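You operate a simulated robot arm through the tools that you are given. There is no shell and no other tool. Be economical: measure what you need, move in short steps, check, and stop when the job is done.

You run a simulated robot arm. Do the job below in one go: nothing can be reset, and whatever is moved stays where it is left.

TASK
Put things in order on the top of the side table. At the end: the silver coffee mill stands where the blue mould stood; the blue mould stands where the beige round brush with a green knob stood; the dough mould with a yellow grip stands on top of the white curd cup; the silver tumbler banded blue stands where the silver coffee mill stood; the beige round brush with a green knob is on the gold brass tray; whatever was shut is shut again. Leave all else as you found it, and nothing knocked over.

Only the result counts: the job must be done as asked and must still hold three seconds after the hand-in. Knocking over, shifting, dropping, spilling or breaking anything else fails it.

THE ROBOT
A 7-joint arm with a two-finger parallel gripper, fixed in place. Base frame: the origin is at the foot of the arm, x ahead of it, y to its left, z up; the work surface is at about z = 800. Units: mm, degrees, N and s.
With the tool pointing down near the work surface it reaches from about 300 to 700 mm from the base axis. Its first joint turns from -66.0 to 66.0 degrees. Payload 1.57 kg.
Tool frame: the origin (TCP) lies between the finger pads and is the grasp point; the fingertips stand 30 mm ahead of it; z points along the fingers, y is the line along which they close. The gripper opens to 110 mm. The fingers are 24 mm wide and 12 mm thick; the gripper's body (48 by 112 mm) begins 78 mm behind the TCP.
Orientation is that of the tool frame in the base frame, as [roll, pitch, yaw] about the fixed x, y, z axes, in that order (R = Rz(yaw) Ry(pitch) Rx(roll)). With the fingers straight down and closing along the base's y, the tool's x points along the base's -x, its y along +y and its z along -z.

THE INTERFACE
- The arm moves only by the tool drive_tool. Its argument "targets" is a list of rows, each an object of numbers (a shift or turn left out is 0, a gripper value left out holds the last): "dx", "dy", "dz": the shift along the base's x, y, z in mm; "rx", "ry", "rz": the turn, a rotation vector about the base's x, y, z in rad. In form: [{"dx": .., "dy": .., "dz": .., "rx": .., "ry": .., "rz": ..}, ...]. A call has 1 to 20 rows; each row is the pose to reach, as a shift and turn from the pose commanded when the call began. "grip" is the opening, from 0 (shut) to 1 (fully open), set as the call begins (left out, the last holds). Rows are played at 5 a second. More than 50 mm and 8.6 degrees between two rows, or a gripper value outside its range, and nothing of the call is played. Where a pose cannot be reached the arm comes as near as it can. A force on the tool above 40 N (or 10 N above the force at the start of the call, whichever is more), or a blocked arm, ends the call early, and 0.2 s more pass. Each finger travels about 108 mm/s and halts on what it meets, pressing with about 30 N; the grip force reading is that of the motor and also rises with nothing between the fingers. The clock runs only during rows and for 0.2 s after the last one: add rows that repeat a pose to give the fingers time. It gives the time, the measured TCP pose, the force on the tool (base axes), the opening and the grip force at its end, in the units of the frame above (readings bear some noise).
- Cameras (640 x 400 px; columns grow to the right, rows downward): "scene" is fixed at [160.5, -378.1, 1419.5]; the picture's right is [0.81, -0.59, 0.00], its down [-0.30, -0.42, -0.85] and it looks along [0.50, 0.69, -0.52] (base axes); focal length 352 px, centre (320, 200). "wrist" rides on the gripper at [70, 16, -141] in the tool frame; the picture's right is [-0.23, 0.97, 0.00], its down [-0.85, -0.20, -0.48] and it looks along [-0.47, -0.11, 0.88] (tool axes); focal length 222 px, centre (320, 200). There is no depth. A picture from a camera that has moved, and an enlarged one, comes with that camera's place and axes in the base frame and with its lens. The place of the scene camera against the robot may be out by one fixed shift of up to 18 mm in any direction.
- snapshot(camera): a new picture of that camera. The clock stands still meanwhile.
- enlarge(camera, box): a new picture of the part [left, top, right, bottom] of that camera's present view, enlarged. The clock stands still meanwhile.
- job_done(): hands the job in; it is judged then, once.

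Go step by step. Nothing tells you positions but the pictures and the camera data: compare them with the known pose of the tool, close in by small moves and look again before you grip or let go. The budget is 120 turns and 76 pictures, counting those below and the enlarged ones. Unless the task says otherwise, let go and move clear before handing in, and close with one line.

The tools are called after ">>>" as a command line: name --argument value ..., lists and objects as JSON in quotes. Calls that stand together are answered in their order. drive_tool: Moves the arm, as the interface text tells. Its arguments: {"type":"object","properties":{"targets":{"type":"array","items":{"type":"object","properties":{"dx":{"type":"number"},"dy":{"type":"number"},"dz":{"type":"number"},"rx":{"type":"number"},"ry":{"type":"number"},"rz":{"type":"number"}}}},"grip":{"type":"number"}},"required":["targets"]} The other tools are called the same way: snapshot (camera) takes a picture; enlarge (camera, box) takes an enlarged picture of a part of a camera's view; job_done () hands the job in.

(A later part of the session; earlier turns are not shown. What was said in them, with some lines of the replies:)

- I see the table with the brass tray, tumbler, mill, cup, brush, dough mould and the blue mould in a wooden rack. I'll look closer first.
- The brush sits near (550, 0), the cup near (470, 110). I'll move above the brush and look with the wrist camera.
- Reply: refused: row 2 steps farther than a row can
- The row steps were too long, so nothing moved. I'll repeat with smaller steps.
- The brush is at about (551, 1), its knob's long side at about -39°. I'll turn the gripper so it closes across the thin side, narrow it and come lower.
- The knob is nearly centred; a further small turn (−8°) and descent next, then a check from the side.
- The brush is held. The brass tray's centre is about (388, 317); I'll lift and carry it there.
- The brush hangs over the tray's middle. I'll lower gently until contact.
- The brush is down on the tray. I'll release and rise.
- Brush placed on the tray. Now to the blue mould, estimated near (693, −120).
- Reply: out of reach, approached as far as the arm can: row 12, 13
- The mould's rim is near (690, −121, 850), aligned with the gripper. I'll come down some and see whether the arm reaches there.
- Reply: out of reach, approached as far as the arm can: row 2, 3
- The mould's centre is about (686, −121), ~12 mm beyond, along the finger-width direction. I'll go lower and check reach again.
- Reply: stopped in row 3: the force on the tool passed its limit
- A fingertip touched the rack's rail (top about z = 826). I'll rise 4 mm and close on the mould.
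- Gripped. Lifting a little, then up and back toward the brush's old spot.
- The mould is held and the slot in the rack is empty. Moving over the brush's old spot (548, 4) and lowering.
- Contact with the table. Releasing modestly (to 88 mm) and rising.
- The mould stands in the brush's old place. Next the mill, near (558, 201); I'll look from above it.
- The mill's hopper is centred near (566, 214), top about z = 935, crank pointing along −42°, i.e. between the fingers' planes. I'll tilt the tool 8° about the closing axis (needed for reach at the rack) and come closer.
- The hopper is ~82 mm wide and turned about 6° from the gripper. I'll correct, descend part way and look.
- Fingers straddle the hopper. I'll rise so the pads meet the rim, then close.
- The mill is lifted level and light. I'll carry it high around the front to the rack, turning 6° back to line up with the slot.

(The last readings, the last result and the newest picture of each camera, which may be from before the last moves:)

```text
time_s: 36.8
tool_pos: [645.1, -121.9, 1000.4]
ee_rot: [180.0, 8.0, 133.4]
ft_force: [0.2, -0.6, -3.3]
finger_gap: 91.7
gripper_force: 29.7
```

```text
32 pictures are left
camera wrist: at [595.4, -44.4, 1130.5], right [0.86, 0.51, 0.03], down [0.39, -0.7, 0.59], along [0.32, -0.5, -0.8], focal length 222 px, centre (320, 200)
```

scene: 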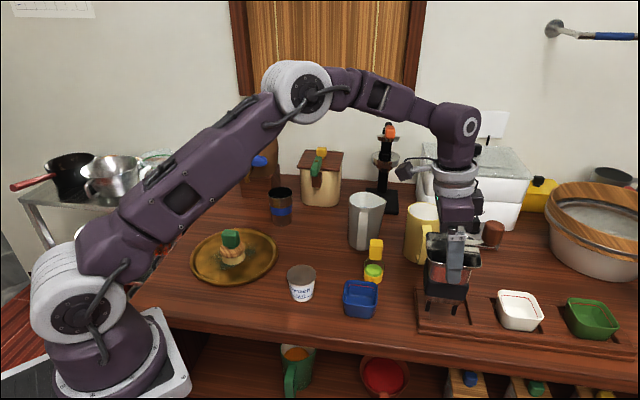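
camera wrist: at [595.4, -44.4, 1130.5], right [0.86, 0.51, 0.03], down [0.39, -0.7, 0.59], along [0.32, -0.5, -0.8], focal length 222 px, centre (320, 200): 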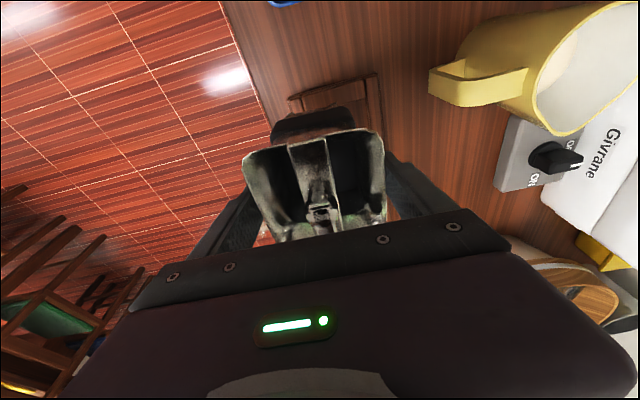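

>>> drive_tool --targets '[{"dx": 20, "dz": -8}, {"dx": 40, "dy": 1, "dz": -20}, {"dx": 41, "dy": 1, "dz": -30}]'

>>> enlarge --camera "scene" --box '[390, 220, 550, 345]'

>>> enlarge --camera "wrist" --box '[200, 30, 440, 200]'

```text
time_s: 37.6
tool_pos: [685.1, -119.4, 972.7]
ee_rot: [180.0, 8.1, 133.6]
ft_force: [-0.2, 0.3, -2.6]
finger_gap: 91.6
gripper_force: 29.9
```

```text
3.20 times, centred on (470, 282) of scene
camera zoom: at [160.6, -378.2, 1419.5], right [0.81, -0.59, 0.0], down [-0.3, -0.42, -0.85], along [0.5, 0.69, -0.52], focal length 1125 px, centre (-160, -64)
```

zoom: 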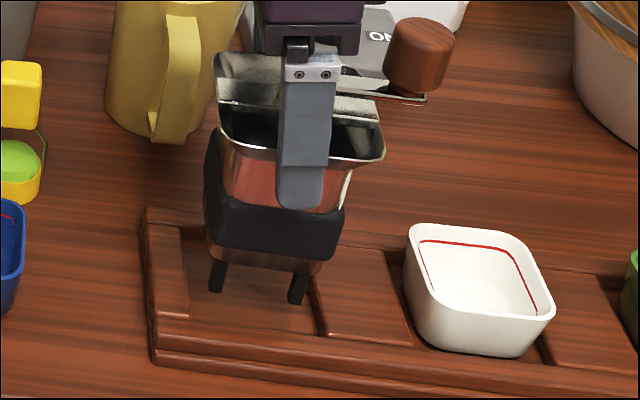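

```text
2.35 times, centred on (320, 115) of wrist
camera zoom: at [636.0, -42.8, 1101.4], right [0.86, 0.51, 0.03], down [0.39, -0.7, 0.59], along [0.32, -0.5, -0.8], focal length 523 px, centre (320, 400)
```

zoom: 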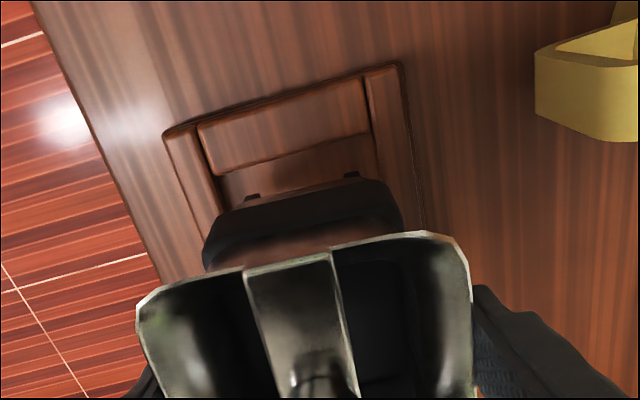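

The mill hangs upright over the slot, legs inside its bounds. Lowering slowly to contact.

>>> drive_tool --targets '[{"dx": 1, "dy": -1.5, "dz": -6}, {"dx": 1, "dy": -1.5, "dz": -12}, {"dx": 1, "dy": -1.5, "dz": -17}]'

>>> drive_tool --targets '[{"dz": -3}, {"dz": -6}, {"dz": -8}, {"dz": -10}, {"dz": -11}]'

>>> enlarge --camera "scene" --box '[390, 220, 550, 345]'

```text
time_s: 38.4
tool_pos: [687.5, -121.6, 955.7]
ee_rot: [180.0, 8.1, 133.5]
ft_force: [-0.2, -0.1, -4.3]
finger_gap: 91.6
gripper_force: 29.9
```

```text
time_s: 39.6
tool_pos: [687.8, -122.3, 946.9]
ee_rot: [179.9, 8.3, 133.5]
ft_force: [-0.9, 0.3, 17.3]
finger_gap: 91.1
gripper_force: 30.4
```

```text
3.20 times, centred on (470, 282) of scene
camera zoom: at [160.1, -378.1, 1419.5], right [0.81, -0.59, 0.0], down [-0.3, -0.42, -0.85], along [0.5, 0.69, -0.52], focal length 1125 px, centre (-160, -64)
```

zoom: 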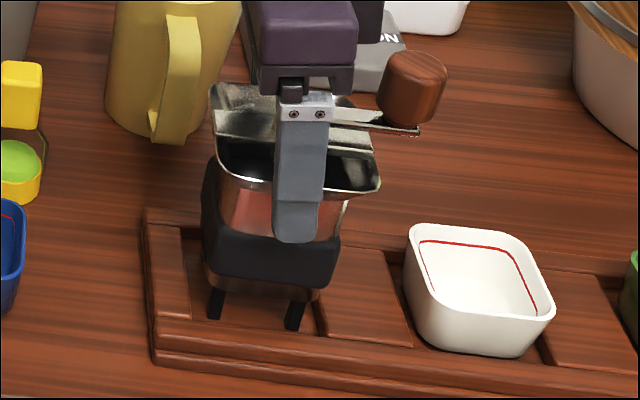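

Standing on the slot floor. Opening and rising straight up.

>>> drive_tool --targets '[{"dz": 2}, {"dz": 2}, {"dz": 2}]' --grip 1

>>> drive_tool --targets '[{"dz": 10}, {"dz": 22}, {"dx": -2, "dz": 36}, {"dx": -4, "dz": 50}, {"dx": -15, "dy": 3, "dz": 75}, {"dx": -40, "dy": 8, "dz": 105}]'

>>> snapshot --camera "scene"

```text
time_s: 40.4
tool_pos: [687.0, -120.3, 947.4]
ee_rot: [179.9, 8.0, 133.6]
ft_force: [0.1, -0.3, -1.1]
finger_gap: 110.0
gripper_force: 0.1
```

```text
time_s: 41.8
tool_pos: [646.1, -113.1, 1051.6]
ee_rot: [179.9, 8.1, 133.6]
ft_force: [0.2, -0.5, -0.1]
finger_gap: 110.1
gripper_force: 0.1
```

```text
28 pictures are left
```

scene: 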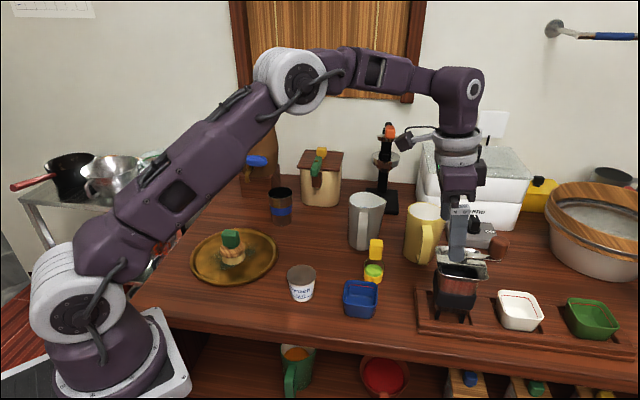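

The mill stands in the rack slot. Next the tumbler near (575, 380); undoing the tilt on the way and looking from above.

>>> drive_tool --targets '[{"dx": -10, "dy": 40, "rx": 0.05, "ry": 0.048}, {"dx": -20, "dy": 83, "rx": 0.1015, "ry": 0.0963}, {"dx": -30, "dy": 127, "rx": 0.1015, "ry": 0.0963}, {"dx": -40, "dy": 171, "rx": 0.1015, "ry": 0.0963}, {"dx": -50, "dy": 215, "rx": 0.1015, "ry": 0.0963}, {"dx": -60, "dy": 259, "rx": 0.1015, "ry": 0.0963}, {"dx": -70, "dy": 303, "rx": 0.1015, "ry": 0.0963}, {"dx": -80, "dy": 347, "rx": 0.1015, "ry": 0.0963}, {"dx": -88, "dy": 391, "dz": -5, "rx": 0.1015, "ry": 0.0963}, {"dx": -94, "dy": 430, "dz": -20, "rx": 0.1015, "ry": 0.0963}, {"dx": -98, "dy": 465, "dz": -40, "rx": 0.1015, "ry": 0.0963}, {"dx": -98, "dy": 470, "dz": -65, "rx": 0.1015, "ry": 0.0963}, {"dx": -98, "dy": 470, "dz": -75, "rx": 0.1015, "ry": 0.0963}]'

>>> snapshot --camera "wrist"

```text
time_s: 44.6
tool_pos: [548.2, 357.2, 975.9]
ee_rot: [180.0, 0.1, 133.6]
ft_force: [0.6, 0.6, 0.4]
finger_gap: 110.0
gripper_force: 0.1
```

```text
27 pictures are left
camera wrist: at [512.0, 420.1, 1116.5], right [0.86, 0.51, 0.0], down [0.44, -0.76, 0.48], along [0.24, -0.41, -0.88], focal length 222 px, centre (320, 200)
```

wrist: 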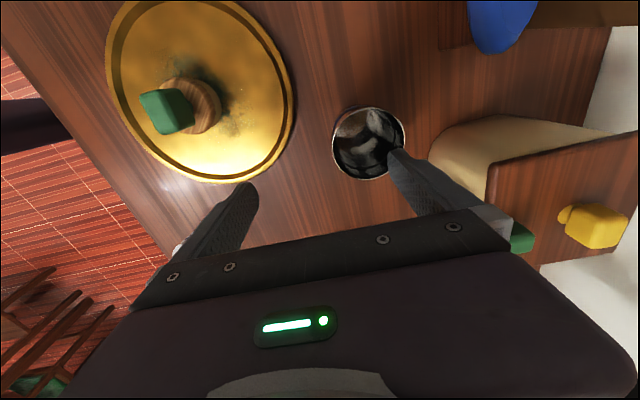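

The tumbler's rim is about (581, 396, 893), slightly past full reach. I'll approach as far as I can at low height; the closing line is nearly radial so the fingers will centre it.

>>> drive_tool --targets '[{"dx": 6, "dy": 9, "dz": -10}, {"dx": 12, "dy": 18, "dz": -22}, {"dx": 18, "dy": 26, "dz": -35}, {"dx": 22, "dy": 31, "dz": -44}]'

>>> enlarge --camera "wrist" --box '[200, 80, 440, 230]'

```text
time_s: 45.6
tool_pos: [561.7, 376.4, 938.7]
ee_rot: [180.0, 0.0, 133.5]
ft_force: [-0.1, -0.5, -0.8]
finger_gap: 110.1
gripper_force: 0.0
out of reach, approached as far as the arm can: row 2, 3, 4
```

```text
2.67 times, centred on (320, 155) of wrist
camera zoom: at [524.6, 439.0, 1079.6], right [0.86, 0.51, 0.0], down [0.44, -0.76, 0.48], along [0.24, -0.41, -0.88], focal length 592 px, centre (320, 320)
```

zoom: 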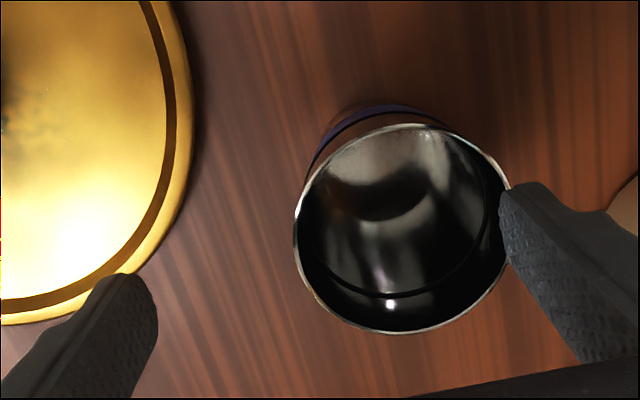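

Too short of reach this way. I'll back up, turn the gripper so it closes tangentially, then tilt it outward ~10° for reach.

>>> drive_tool --targets '[{"dz": 20, "rz": 0.0}, {"dx": -10, "dy": -10, "dz": 40, "rz": 0.128}, {"dx": -20, "dy": -20, "dz": 45, "rz": 0.256}, {"dx": -20, "dy": -20, "dz": 45, "rz": 0.384}, {"dx": -20, "dy": -20, "dz": 45, "rz": 0.512}, {"dx": -20, "dy": -20, "dz": 45, "rz": 0.64}, {"dx": -20, "dy": -20, "dz": 45, "rz": 0.768}, {"dx": -20, "dy": -20, "dz": 45, "rz": 0.896}, {"dx": -20, "dy": -20, "dz": 45, "rz": 1.024}, {"dx": -20, "dy": -20, "dz": 45, "rz": 1.152}, {"dx": -20, "dy": -20, "dz": 45, "rz": 1.28}, {"dx": -20, "dy": -20, "dz": 45, "rz": 1.41}]'

>>> drive_tool --targets '[{"dx": 10, "dy": 10, "rx": 0.048, "ry": -0.07}, {"dx": 20, "dy": 20, "rx": 0.0957, "ry": -0.14}, {"dx": 30, "dy": 30, "dz": -10, "rx": 0.0957, "ry": -0.14}, {"dx": 39, "dy": 39, "dz": -25, "rx": 0.0957, "ry": -0.14}]'

>>> enlarge --camera "wrist" --box '[200, 80, 440, 230]'

```text
time_s: 48.2
tool_pos: [542.0, 357.1, 985.6]
ee_rot: [179.9, 0.1, -145.5]
ft_force: [0.0, -0.5, 0.5]
finger_gap: 110.0
gripper_force: 0.2
```

```text
time_s: 49.2
tool_pos: [580.5, 396.2, 959.3]
ee_rot: [179.9, 9.8, -145.6]
ft_force: [-0.5, -0.2, -0.6]
finger_gap: 110.1
gripper_force: 0.1
```

```text
2.67 times, centred on (320, 155) of wrist
camera zoom: at [494.6, 358.1, 1086.0], right [-0.36, 0.93, 0.04], down [0.74, 0.26, 0.62], along [0.56, 0.25, -0.79], focal length 592 px, centre (320, 320)
```

zoom: 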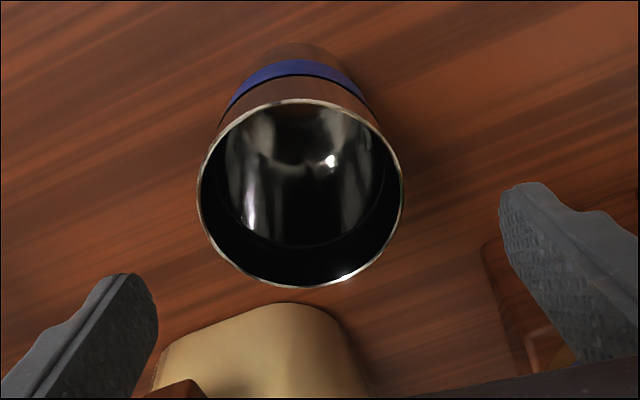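

Reach is fine now; the tumbler is centred. Descending to grip.

>>> drive_tool --targets '[{"dy": -2, "dz": -25}, {"dy": -2, "dz": -50}, {"dy": -2, "dz": -75}, {"dy": -2, "dz": -98}, {"dy": -2, "dz": -104}]'

>>> drive_tool --targets '[{}, {}, {}, {}]' --grip 0

>>> enlarge --camera "scene" --box '[220, 130, 348, 230]'

```text
time_s: 50.4
tool_pos: [579.6, 392.8, 855.4]
ee_rot: [179.9, 9.7, -145.7]
ft_force: [-1.2, -0.1, 0.1]
finger_gap: 110.2
gripper_force: 0.1
```

```text
time_s: 51.4
tool_pos: [579.6, 394.2, 854.6]
ee_rot: [179.9, 9.9, -145.8]
ft_force: [0.4, -0.8, 0.2]
finger_gap: 68.9
gripper_force: 29.8
```

```text
4.00 times, centred on (284, 180) of scene
camera zoom: at [160.5, -378.1, 1419.5], right [0.81, -0.59, 0.0], down [-0.3, -0.42, -0.85], along [0.5, 0.69, -0.52], focal length 1406 px, centre (464, 280)
```

zoom: 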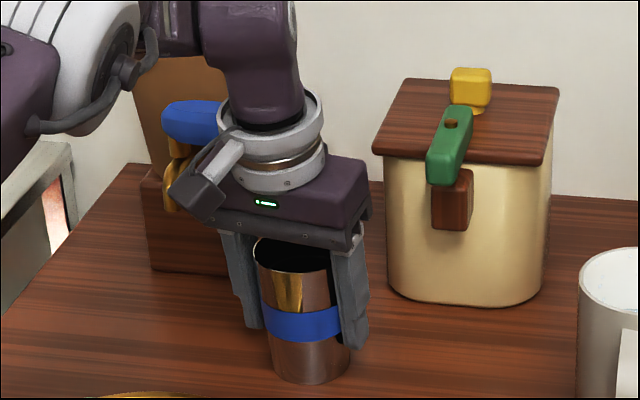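

>>> drive_tool --targets '[{"dz": 15}, {"dx": -1, "dy": -2, "dz": 40}, {"dx": -3, "dy": -40, "dz": 45}, {"dx": -6, "dy": -80, "dz": 45}, {"dx": -9, "dy": -120, "dz": 45}, {"dx": -12, "dy": -155, "dz": 45}, {"dx": -14, "dy": -182, "dz": 40}, {"dx": -14, "dy": -182, "dz": 20}, {"dx": -14, "dy": -182, "dz": 10}]'

>>> snapshot --camera "scene"

```text
time_s: 53.4
tool_pos: [566.6, 212.6, 866.1]
ee_rot: [179.9, 9.8, -145.5]
ft_force: [-0.5, 0.0, -1.2]
finger_gap: 68.6
gripper_force: 29.5
```

```text
23 pictures are left
```

scene: 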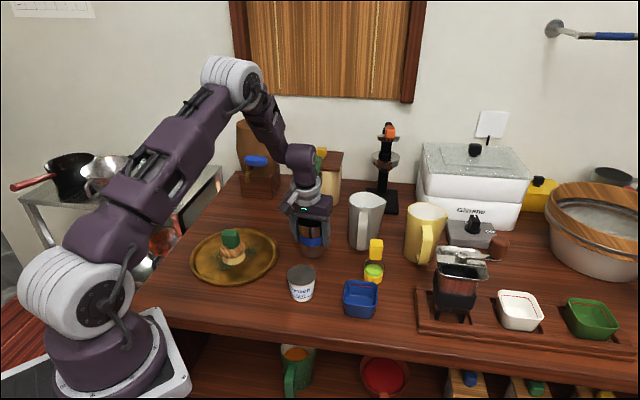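

>>> drive_tool --targets '[{"dz": -5}, {"dz": -9}, {"dz": -11}, {"dz": -13}, {"dz": -15}]'

```text
time_s: 54.6
tool_pos: [567.0, 212.0, 851.6]
ee_rot: [179.9, 10.0, -145.7]
ft_force: [2.1, -4.2, 18.2]
finger_gap: 67.5
gripper_force: 29.9
```

Contact with the table. Releasing and rising.

>>> drive_tool --targets '[{"dz": 2}, {"dz": 2}, {"dz": 2}]' --grip 0.95

>>> drive_tool --targets '[{"dz": 25}, {"dz": 55}, {"dz": 90}, {"dz": 130}, {"dz": 160}]'

>>> enlarge --camera "scene" --box '[240, 170, 440, 325]'

```text
time_s: 55.4
tool_pos: [565.9, 210.7, 853.4]
ee_rot: [179.9, 9.8, -145.6]
ft_force: [0.1, -0.1, -0.2]
finger_gap: 104.4
gripper_force: 0.0
```

```text
time_s: 56.6
tool_pos: [564.7, 211.2, 1012.7]
ee_rot: [180.0, 9.8, -145.7]
ft_force: [-0.3, -0.7, 0.1]
finger_gap: 104.6
gripper_force: 0.1
```

```text
2.58 times, centred on (340, 248) of scene
camera zoom: at [160.5, -378.2, 1419.5], right [0.81, -0.59, 0.0], down [-0.3, -0.42, -0.85], along [0.5, 0.69, -0.52], focal length 907 px, centre (268, 77)
```

zoom: 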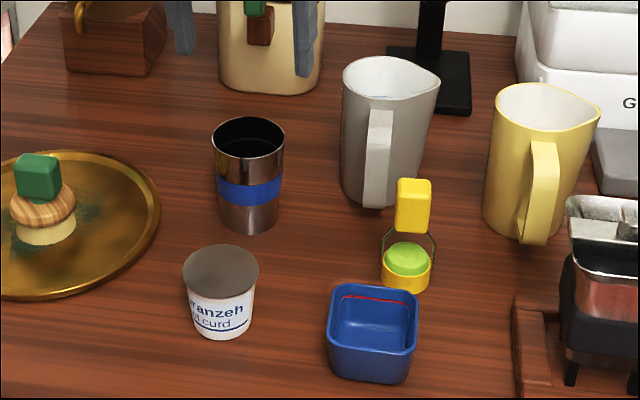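

The tumbler stands in the mill's old place. Now the dough mould near (628, 47): turning back, untilting and looking from above.

>>> drive_tool --targets '[{"dz": 10, "rx": -0.048, "ry": 0.07}, {"dz": 10, "rx": -0.0957, "ry": 0.14}]' --grip 0.6

>>> drive_tool --targets '[{"dx": 4, "dy": -15, "rz": -0.128}, {"dx": 9, "dy": -30, "rz": -0.256}, {"dx": 14, "dy": -45, "rz": -0.384}, {"dx": 19, "dy": -60, "rz": -0.512}, {"dx": 24, "dy": -75, "rz": -0.64}, {"dx": 29, "dy": -90, "rz": -0.768}, {"dx": 34, "dy": -105, "rz": -0.896}, {"dx": 40, "dy": -120, "rz": -1.024}, {"dx": 46, "dy": -135, "rz": -1.152}, {"dx": 54, "dy": -150, "rz": -1.28}, {"dx": 62, "dy": -164, "rz": -1.41}, {"dx": 62, "dy": -164, "dz": -25, "rz": -1.41}]'

>>> enlarge --camera "wrist" --box '[200, 60, 440, 210]'

>>> enlarge --camera "scene" --box '[330, 210, 430, 310]'

```text
time_s: 57.2
tool_pos: [565.5, 212.8, 1022.5]
ee_rot: [-180.0, 0.0, -145.7]
ft_force: [-0.8, 0.4, -0.3]
finger_gap: 65.9
gripper_force: 0.0
```

```text
time_s: 59.8
tool_pos: [628.3, 47.6, 997.1]
ee_rot: [179.9, 0.1, 133.5]
ft_force: [0.0, -0.3, -0.9]
finger_gap: 66.2
gripper_force: 0.0
```

```text
2.67 times, centred on (320, 135) of wrist
camera zoom: at [591.2, 110.3, 1137.4], right [0.86, 0.51, 0.0], down [0.44, -0.76, 0.48], along [0.24, -0.41, -0.88], focal length 592 px, centre (320, 373)
```

zoom: 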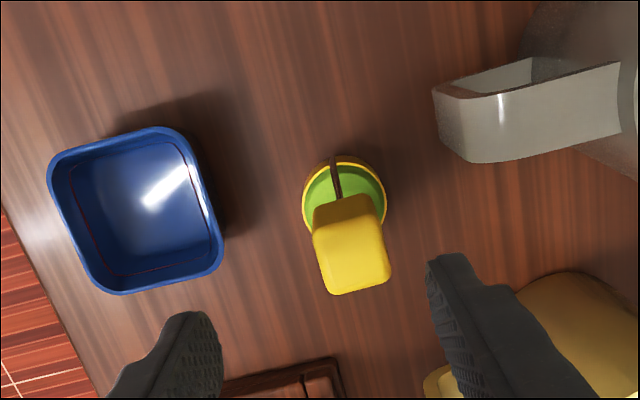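

```text
4.00 times, centred on (380, 260) of scene
camera zoom: at [160.5, -378.2, 1419.5], right [0.81, -0.59, 0.0], down [-0.3, -0.42, -0.85], along [0.5, 0.69, -0.52], focal length 1406 px, centre (80, -40)
```

zoom: 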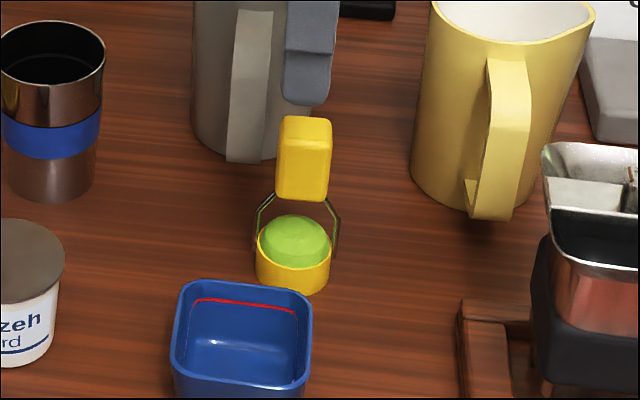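

The dough mould stands near (636, 56) with its grip block at about z = 862–907, aligned with the gripper. Narrowing the fingers and coming down part way.

>>> drive_tool --targets '[{"dx": 4, "dy": 4, "dz": -20}, {"dx": 8, "dy": 8.5, "dz": -40}, {"dx": 8, "dy": 8.5, "dz": -52}]' --grip 0.5

>>> enlarge --camera "wrist" --box '[200, 80, 440, 230]'

>>> enlarge --camera "scene" --box '[330, 190, 450, 300]'

```text
time_s: 60.6
tool_pos: [636.6, 55.1, 944.5]
ee_rot: [180.0, 0.1, 133.6]
ft_force: [-0.1, -0.2, -1.0]
finger_gap: 55.1
gripper_force: 0.0
```

```text
2.67 times, centred on (320, 155) of wrist
camera zoom: at [599.6, 118.7, 1085.6], right [0.86, 0.51, 0.0], down [0.44, -0.76, 0.48], along [0.24, -0.41, -0.88], focal length 592 px, centre (320, 320)
```

zoom: 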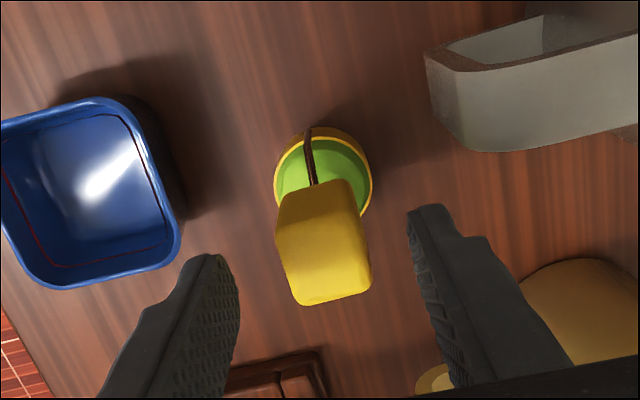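

```text
3.64 times, centred on (390, 245) of scene
camera zoom: at [160.5, -378.1, 1419.5], right [0.81, -0.59, 0.0], down [-0.3, -0.42, -0.85], along [0.5, 0.69, -0.52], focal length 1278 px, centre (66, 36)
```

zoom: 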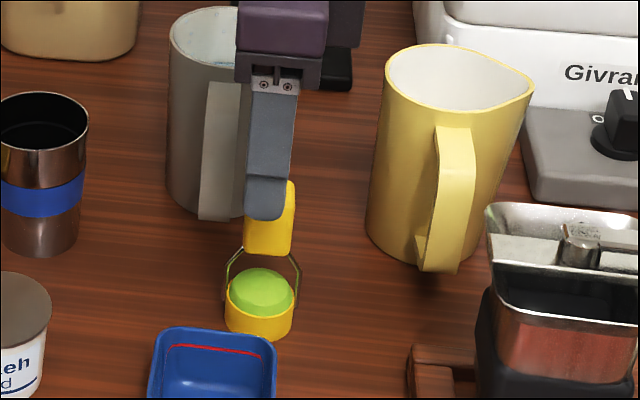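

>>> drive_tool --targets '[{"dx": 2, "dy": -1, "dz": -20}, {"dx": 2, "dy": -1, "dz": -40}, {"dx": 2, "dy": -1, "dz": -56}]'

>>> drive_tool --targets '[{}, {}, {}]' --grip 0

>>> drive_tool --targets '[{"dz": 5}, {"dz": 15}, {"dz": 30}]'

>>> enlarge --camera "scene" --box '[330, 190, 450, 300]'

```text
time_s: 61.4
tool_pos: [638.4, 55.7, 887.3]
ee_rot: [179.9, 0.1, 133.6]
ft_force: [1.2, -0.9, 0.1]
finger_gap: 54.9
gripper_force: 0.1
```

```text
time_s: 62.2
tool_pos: [638.7, 54.5, 889.7]
ee_rot: [179.9, 0.0, 133.5]
ft_force: [-0.1, 0.8, 0.2]
finger_gap: 27.5
gripper_force: 30.1
```

```text
time_s: 63.0
tool_pos: [638.5, 54.4, 918.5]
ee_rot: [179.9, 0.1, 133.6]
ft_force: [1.1, -0.6, -1.8]
finger_gap: 27.5
gripper_force: 30.2
```

```text
3.64 times, centred on (390, 245) of scene
camera zoom: at [160.5, -378.1, 1419.5], right [0.81, -0.59, 0.0], down [-0.3, -0.42, -0.85], along [0.5, 0.69, -0.52], focal length 1278 px, centre (66, 36)
```

zoom: 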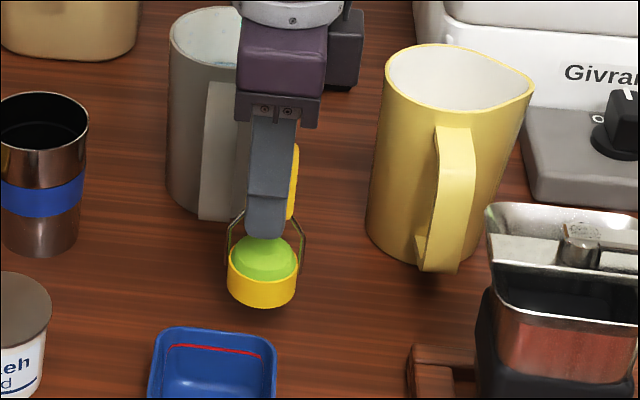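

Held. Carrying it over the curd cup near (470, 109), top about z = 856.

>>> drive_tool --targets '[{"dz": 35}, {"dx": -10, "dy": 3, "dz": 68}, {"dx": -50, "dy": 16, "dz": 75}, {"dx": -95, "dy": 31, "dz": 75}, {"dx": -135, "dy": 44, "dz": 75}, {"dx": -168, "dy": 55, "dz": 75}, {"dx": -168, "dy": 55, "dz": 68}]'

>>> enlarge --camera "wrist" --box '[200, 50, 440, 210]'

>>> enlarge --camera "scene" --box '[240, 190, 370, 310]'

```text
time_s: 64.6
tool_pos: [469.3, 109.6, 987.5]
ee_rot: [179.9, 0.1, 133.5]
ft_force: [0.1, 0.6, -1.3]
finger_gap: 27.7
gripper_force: 30.0
```

```text
2.50 times, centred on (320, 130) of wrist
camera zoom: at [432.2, 172.6, 1128.1], right [0.86, 0.51, 0.0], down [0.44, -0.76, 0.48], along [0.24, -0.41, -0.88], focal length 555 px, centre (320, 375)
```

zoom: 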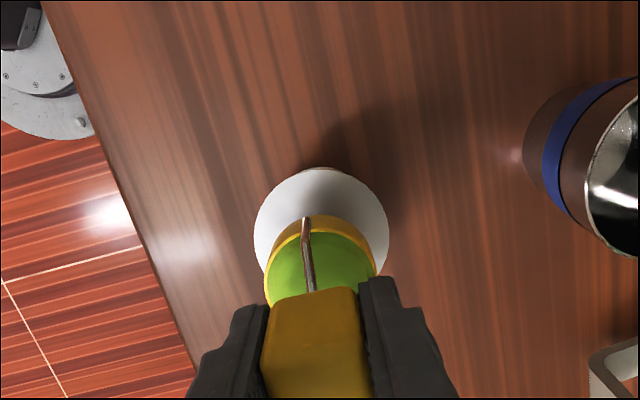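

```text
3.33 times, centred on (305, 250) of scene
camera zoom: at [160.5, -378.1, 1419.5], right [0.81, -0.59, 0.0], down [-0.3, -0.42, -0.85], along [0.5, 0.69, -0.52], focal length 1172 px, centre (370, 33)
```

zoom: 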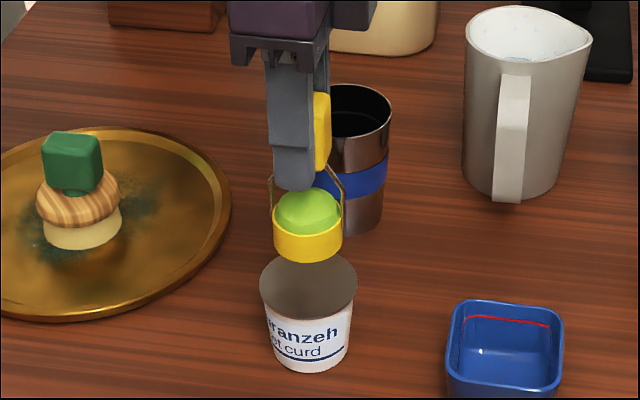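

The mould's base is aligned with the cup's top within a millimetre or so. Lowering.

>>> drive_tool --targets '[{"dz": -15}, {"dz": -28}, {"dz": -34}]'

>>> enlarge --camera "scene" --box '[240, 190, 370, 310]'

```text
time_s: 65.4
tool_pos: [469.1, 109.3, 954.2]
ee_rot: [179.9, 0.1, 133.6]
ft_force: [-0.1, -0.1, -1.2]
finger_gap: 27.4
gripper_force: 30.6
```

```text
3.33 times, centred on (305, 250) of scene
camera zoom: at [160.5, -378.1, 1419.5], right [0.81, -0.59, 0.0], down [-0.3, -0.42, -0.85], along [0.5, 0.69, -0.52], focal length 1172 px, centre (370, 33)
```

zoom: 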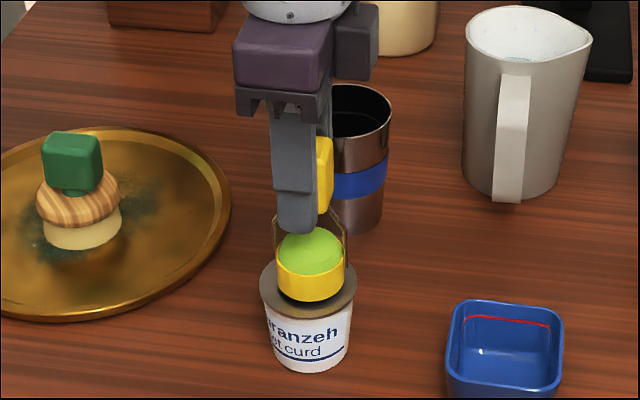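

>>> drive_tool --targets '[{"dz": -2}, {"dz": -4}, {"dz": -6}, {"dz": -7}]'

```text
time_s: 66.4
tool_pos: [470.7, 109.5, 946.4]
ee_rot: [179.9, 0.1, 133.5]
ft_force: [-1.5, -1.8, 26.1]
finger_gap: 27.6
gripper_force: 30.6
```

>>> drive_tool --targets '[{"dz": 1.5}, {"dz": 2}]'

>>> enlarge --camera "scene" --box '[240, 190, 370, 310]'

```text
time_s: 67.0
tool_pos: [469.7, 109.7, 948.5]
ee_rot: [180.0, -0.1, 133.6]
ft_force: [0.0, 0.0, -1.0]
finger_gap: 27.5
gripper_force: 30.0
```

```text
3.33 times, centred on (305, 250) of scene
camera zoom: at [160.5, -378.1, 1419.5], right [0.81, -0.59, 0.0], down [-0.3, -0.42, -0.85], along [0.5, 0.69, -0.52], focal length 1172 px, centre (370, 33)
```

zoom: 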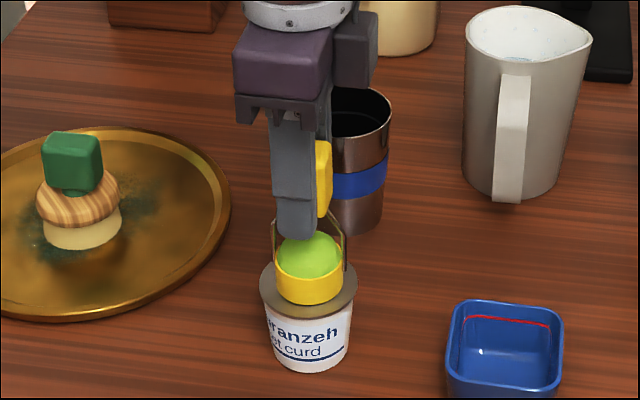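

>>> drive_tool --targets '[{"dz": -0.8}, {"dz": -1.2}]'

>>> drive_tool --targets '[{}, {}, {}]' --grip 0.5

>>> drive_tool --targets '[{"dz": 15}, {"dz": 40}, {"dz": 80}, {"dz": 120}]'

>>> snapshot --camera "scene"

>>> enlarge --camera "wrist" --box '[200, 50, 440, 210]'

```text
time_s: 67.6
tool_pos: [470.8, 109.4, 947.5]
ee_rot: [180.0, 0.2, 133.6]
ft_force: [0.0, -0.2, -1.7]
finger_gap: 27.5
gripper_force: 29.9
```

```text
time_s: 68.4
tool_pos: [469.3, 110.2, 948.4]
ee_rot: [179.8, 0.1, 133.6]
ft_force: [0.3, 0.2, -1.0]
finger_gap: 55.0
gripper_force: 0.0
```

```text
time_s: 69.4
tool_pos: [469.6, 109.9, 1068.5]
ee_rot: [179.9, 0.2, 133.5]
ft_force: [-0.5, 0.6, 0.7]
finger_gap: 54.9
gripper_force: 0.1
```

```text
12 pictures are left
```

scene: 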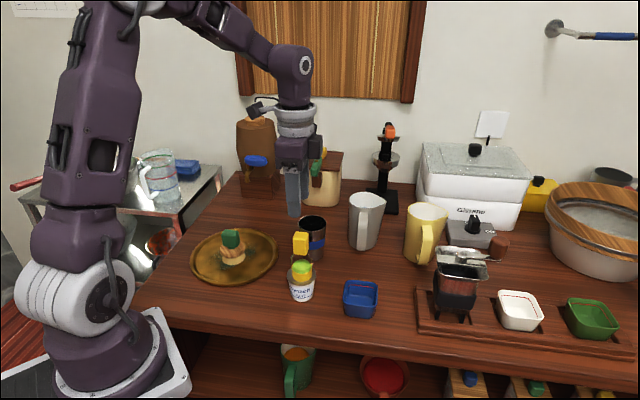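

```text
2.50 times, centred on (320, 130) of wrist
camera zoom: at [433.2, 172.9, 1208.9], right [0.86, 0.51, 0.0], down [0.44, -0.76, 0.48], along [0.24, -0.41, -0.88], focal length 555 px, centre (320, 375)
```

zoom: 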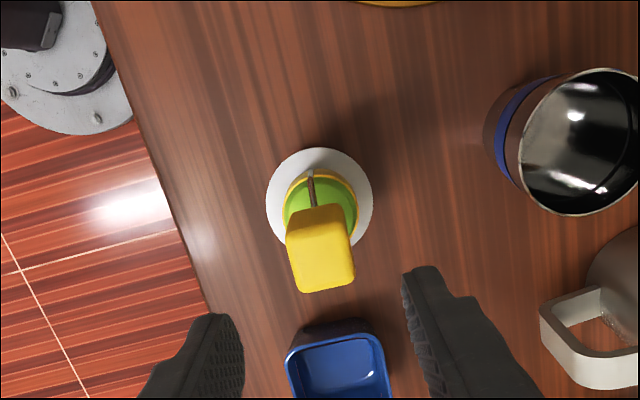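

All items look placed; one last check of the mill.

>>> enlarge --camera "scene" --box '[400, 220, 560, 345]'

>>> enlarge --camera "scene" --box '[180, 200, 400, 330]'

```text
3.20 times, centred on (480, 282) of scene
camera zoom: at [160.5, -378.2, 1419.5], right [0.81, -0.59, 0.0], down [-0.3, -0.42, -0.85], along [0.5, 0.69, -0.52], focal length 1125 px, centre (-192, -64)
```

zoom: 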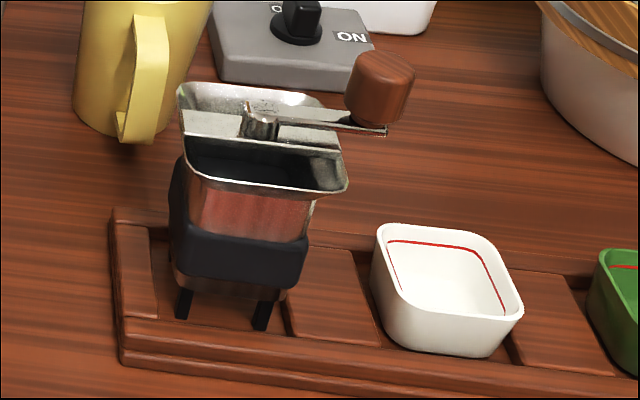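

```text
2.91 times, centred on (290, 265) of scene
camera zoom: at [160.5, -378.2, 1419.5], right [0.81, -0.59, 0.0], down [-0.3, -0.42, -0.85], along [0.5, 0.69, -0.52], focal length 1023 px, centre (407, 11)
```

zoom: 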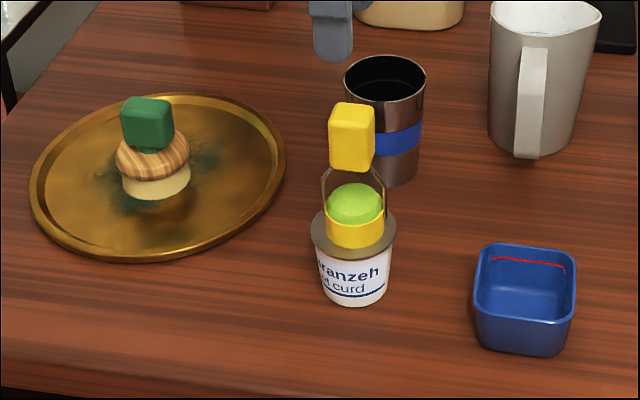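

Everything is in its place and upright, and the arm is clear, so I am handing in.

>>> job_done

```text
The job is handed in.
```

The job is handed in: all five items stand where asked, upright and clear of the arm; nothing was opened or knocked over, and the only stray touch was a light fingertip press on the rack's rail, with no shift visible afterwards.
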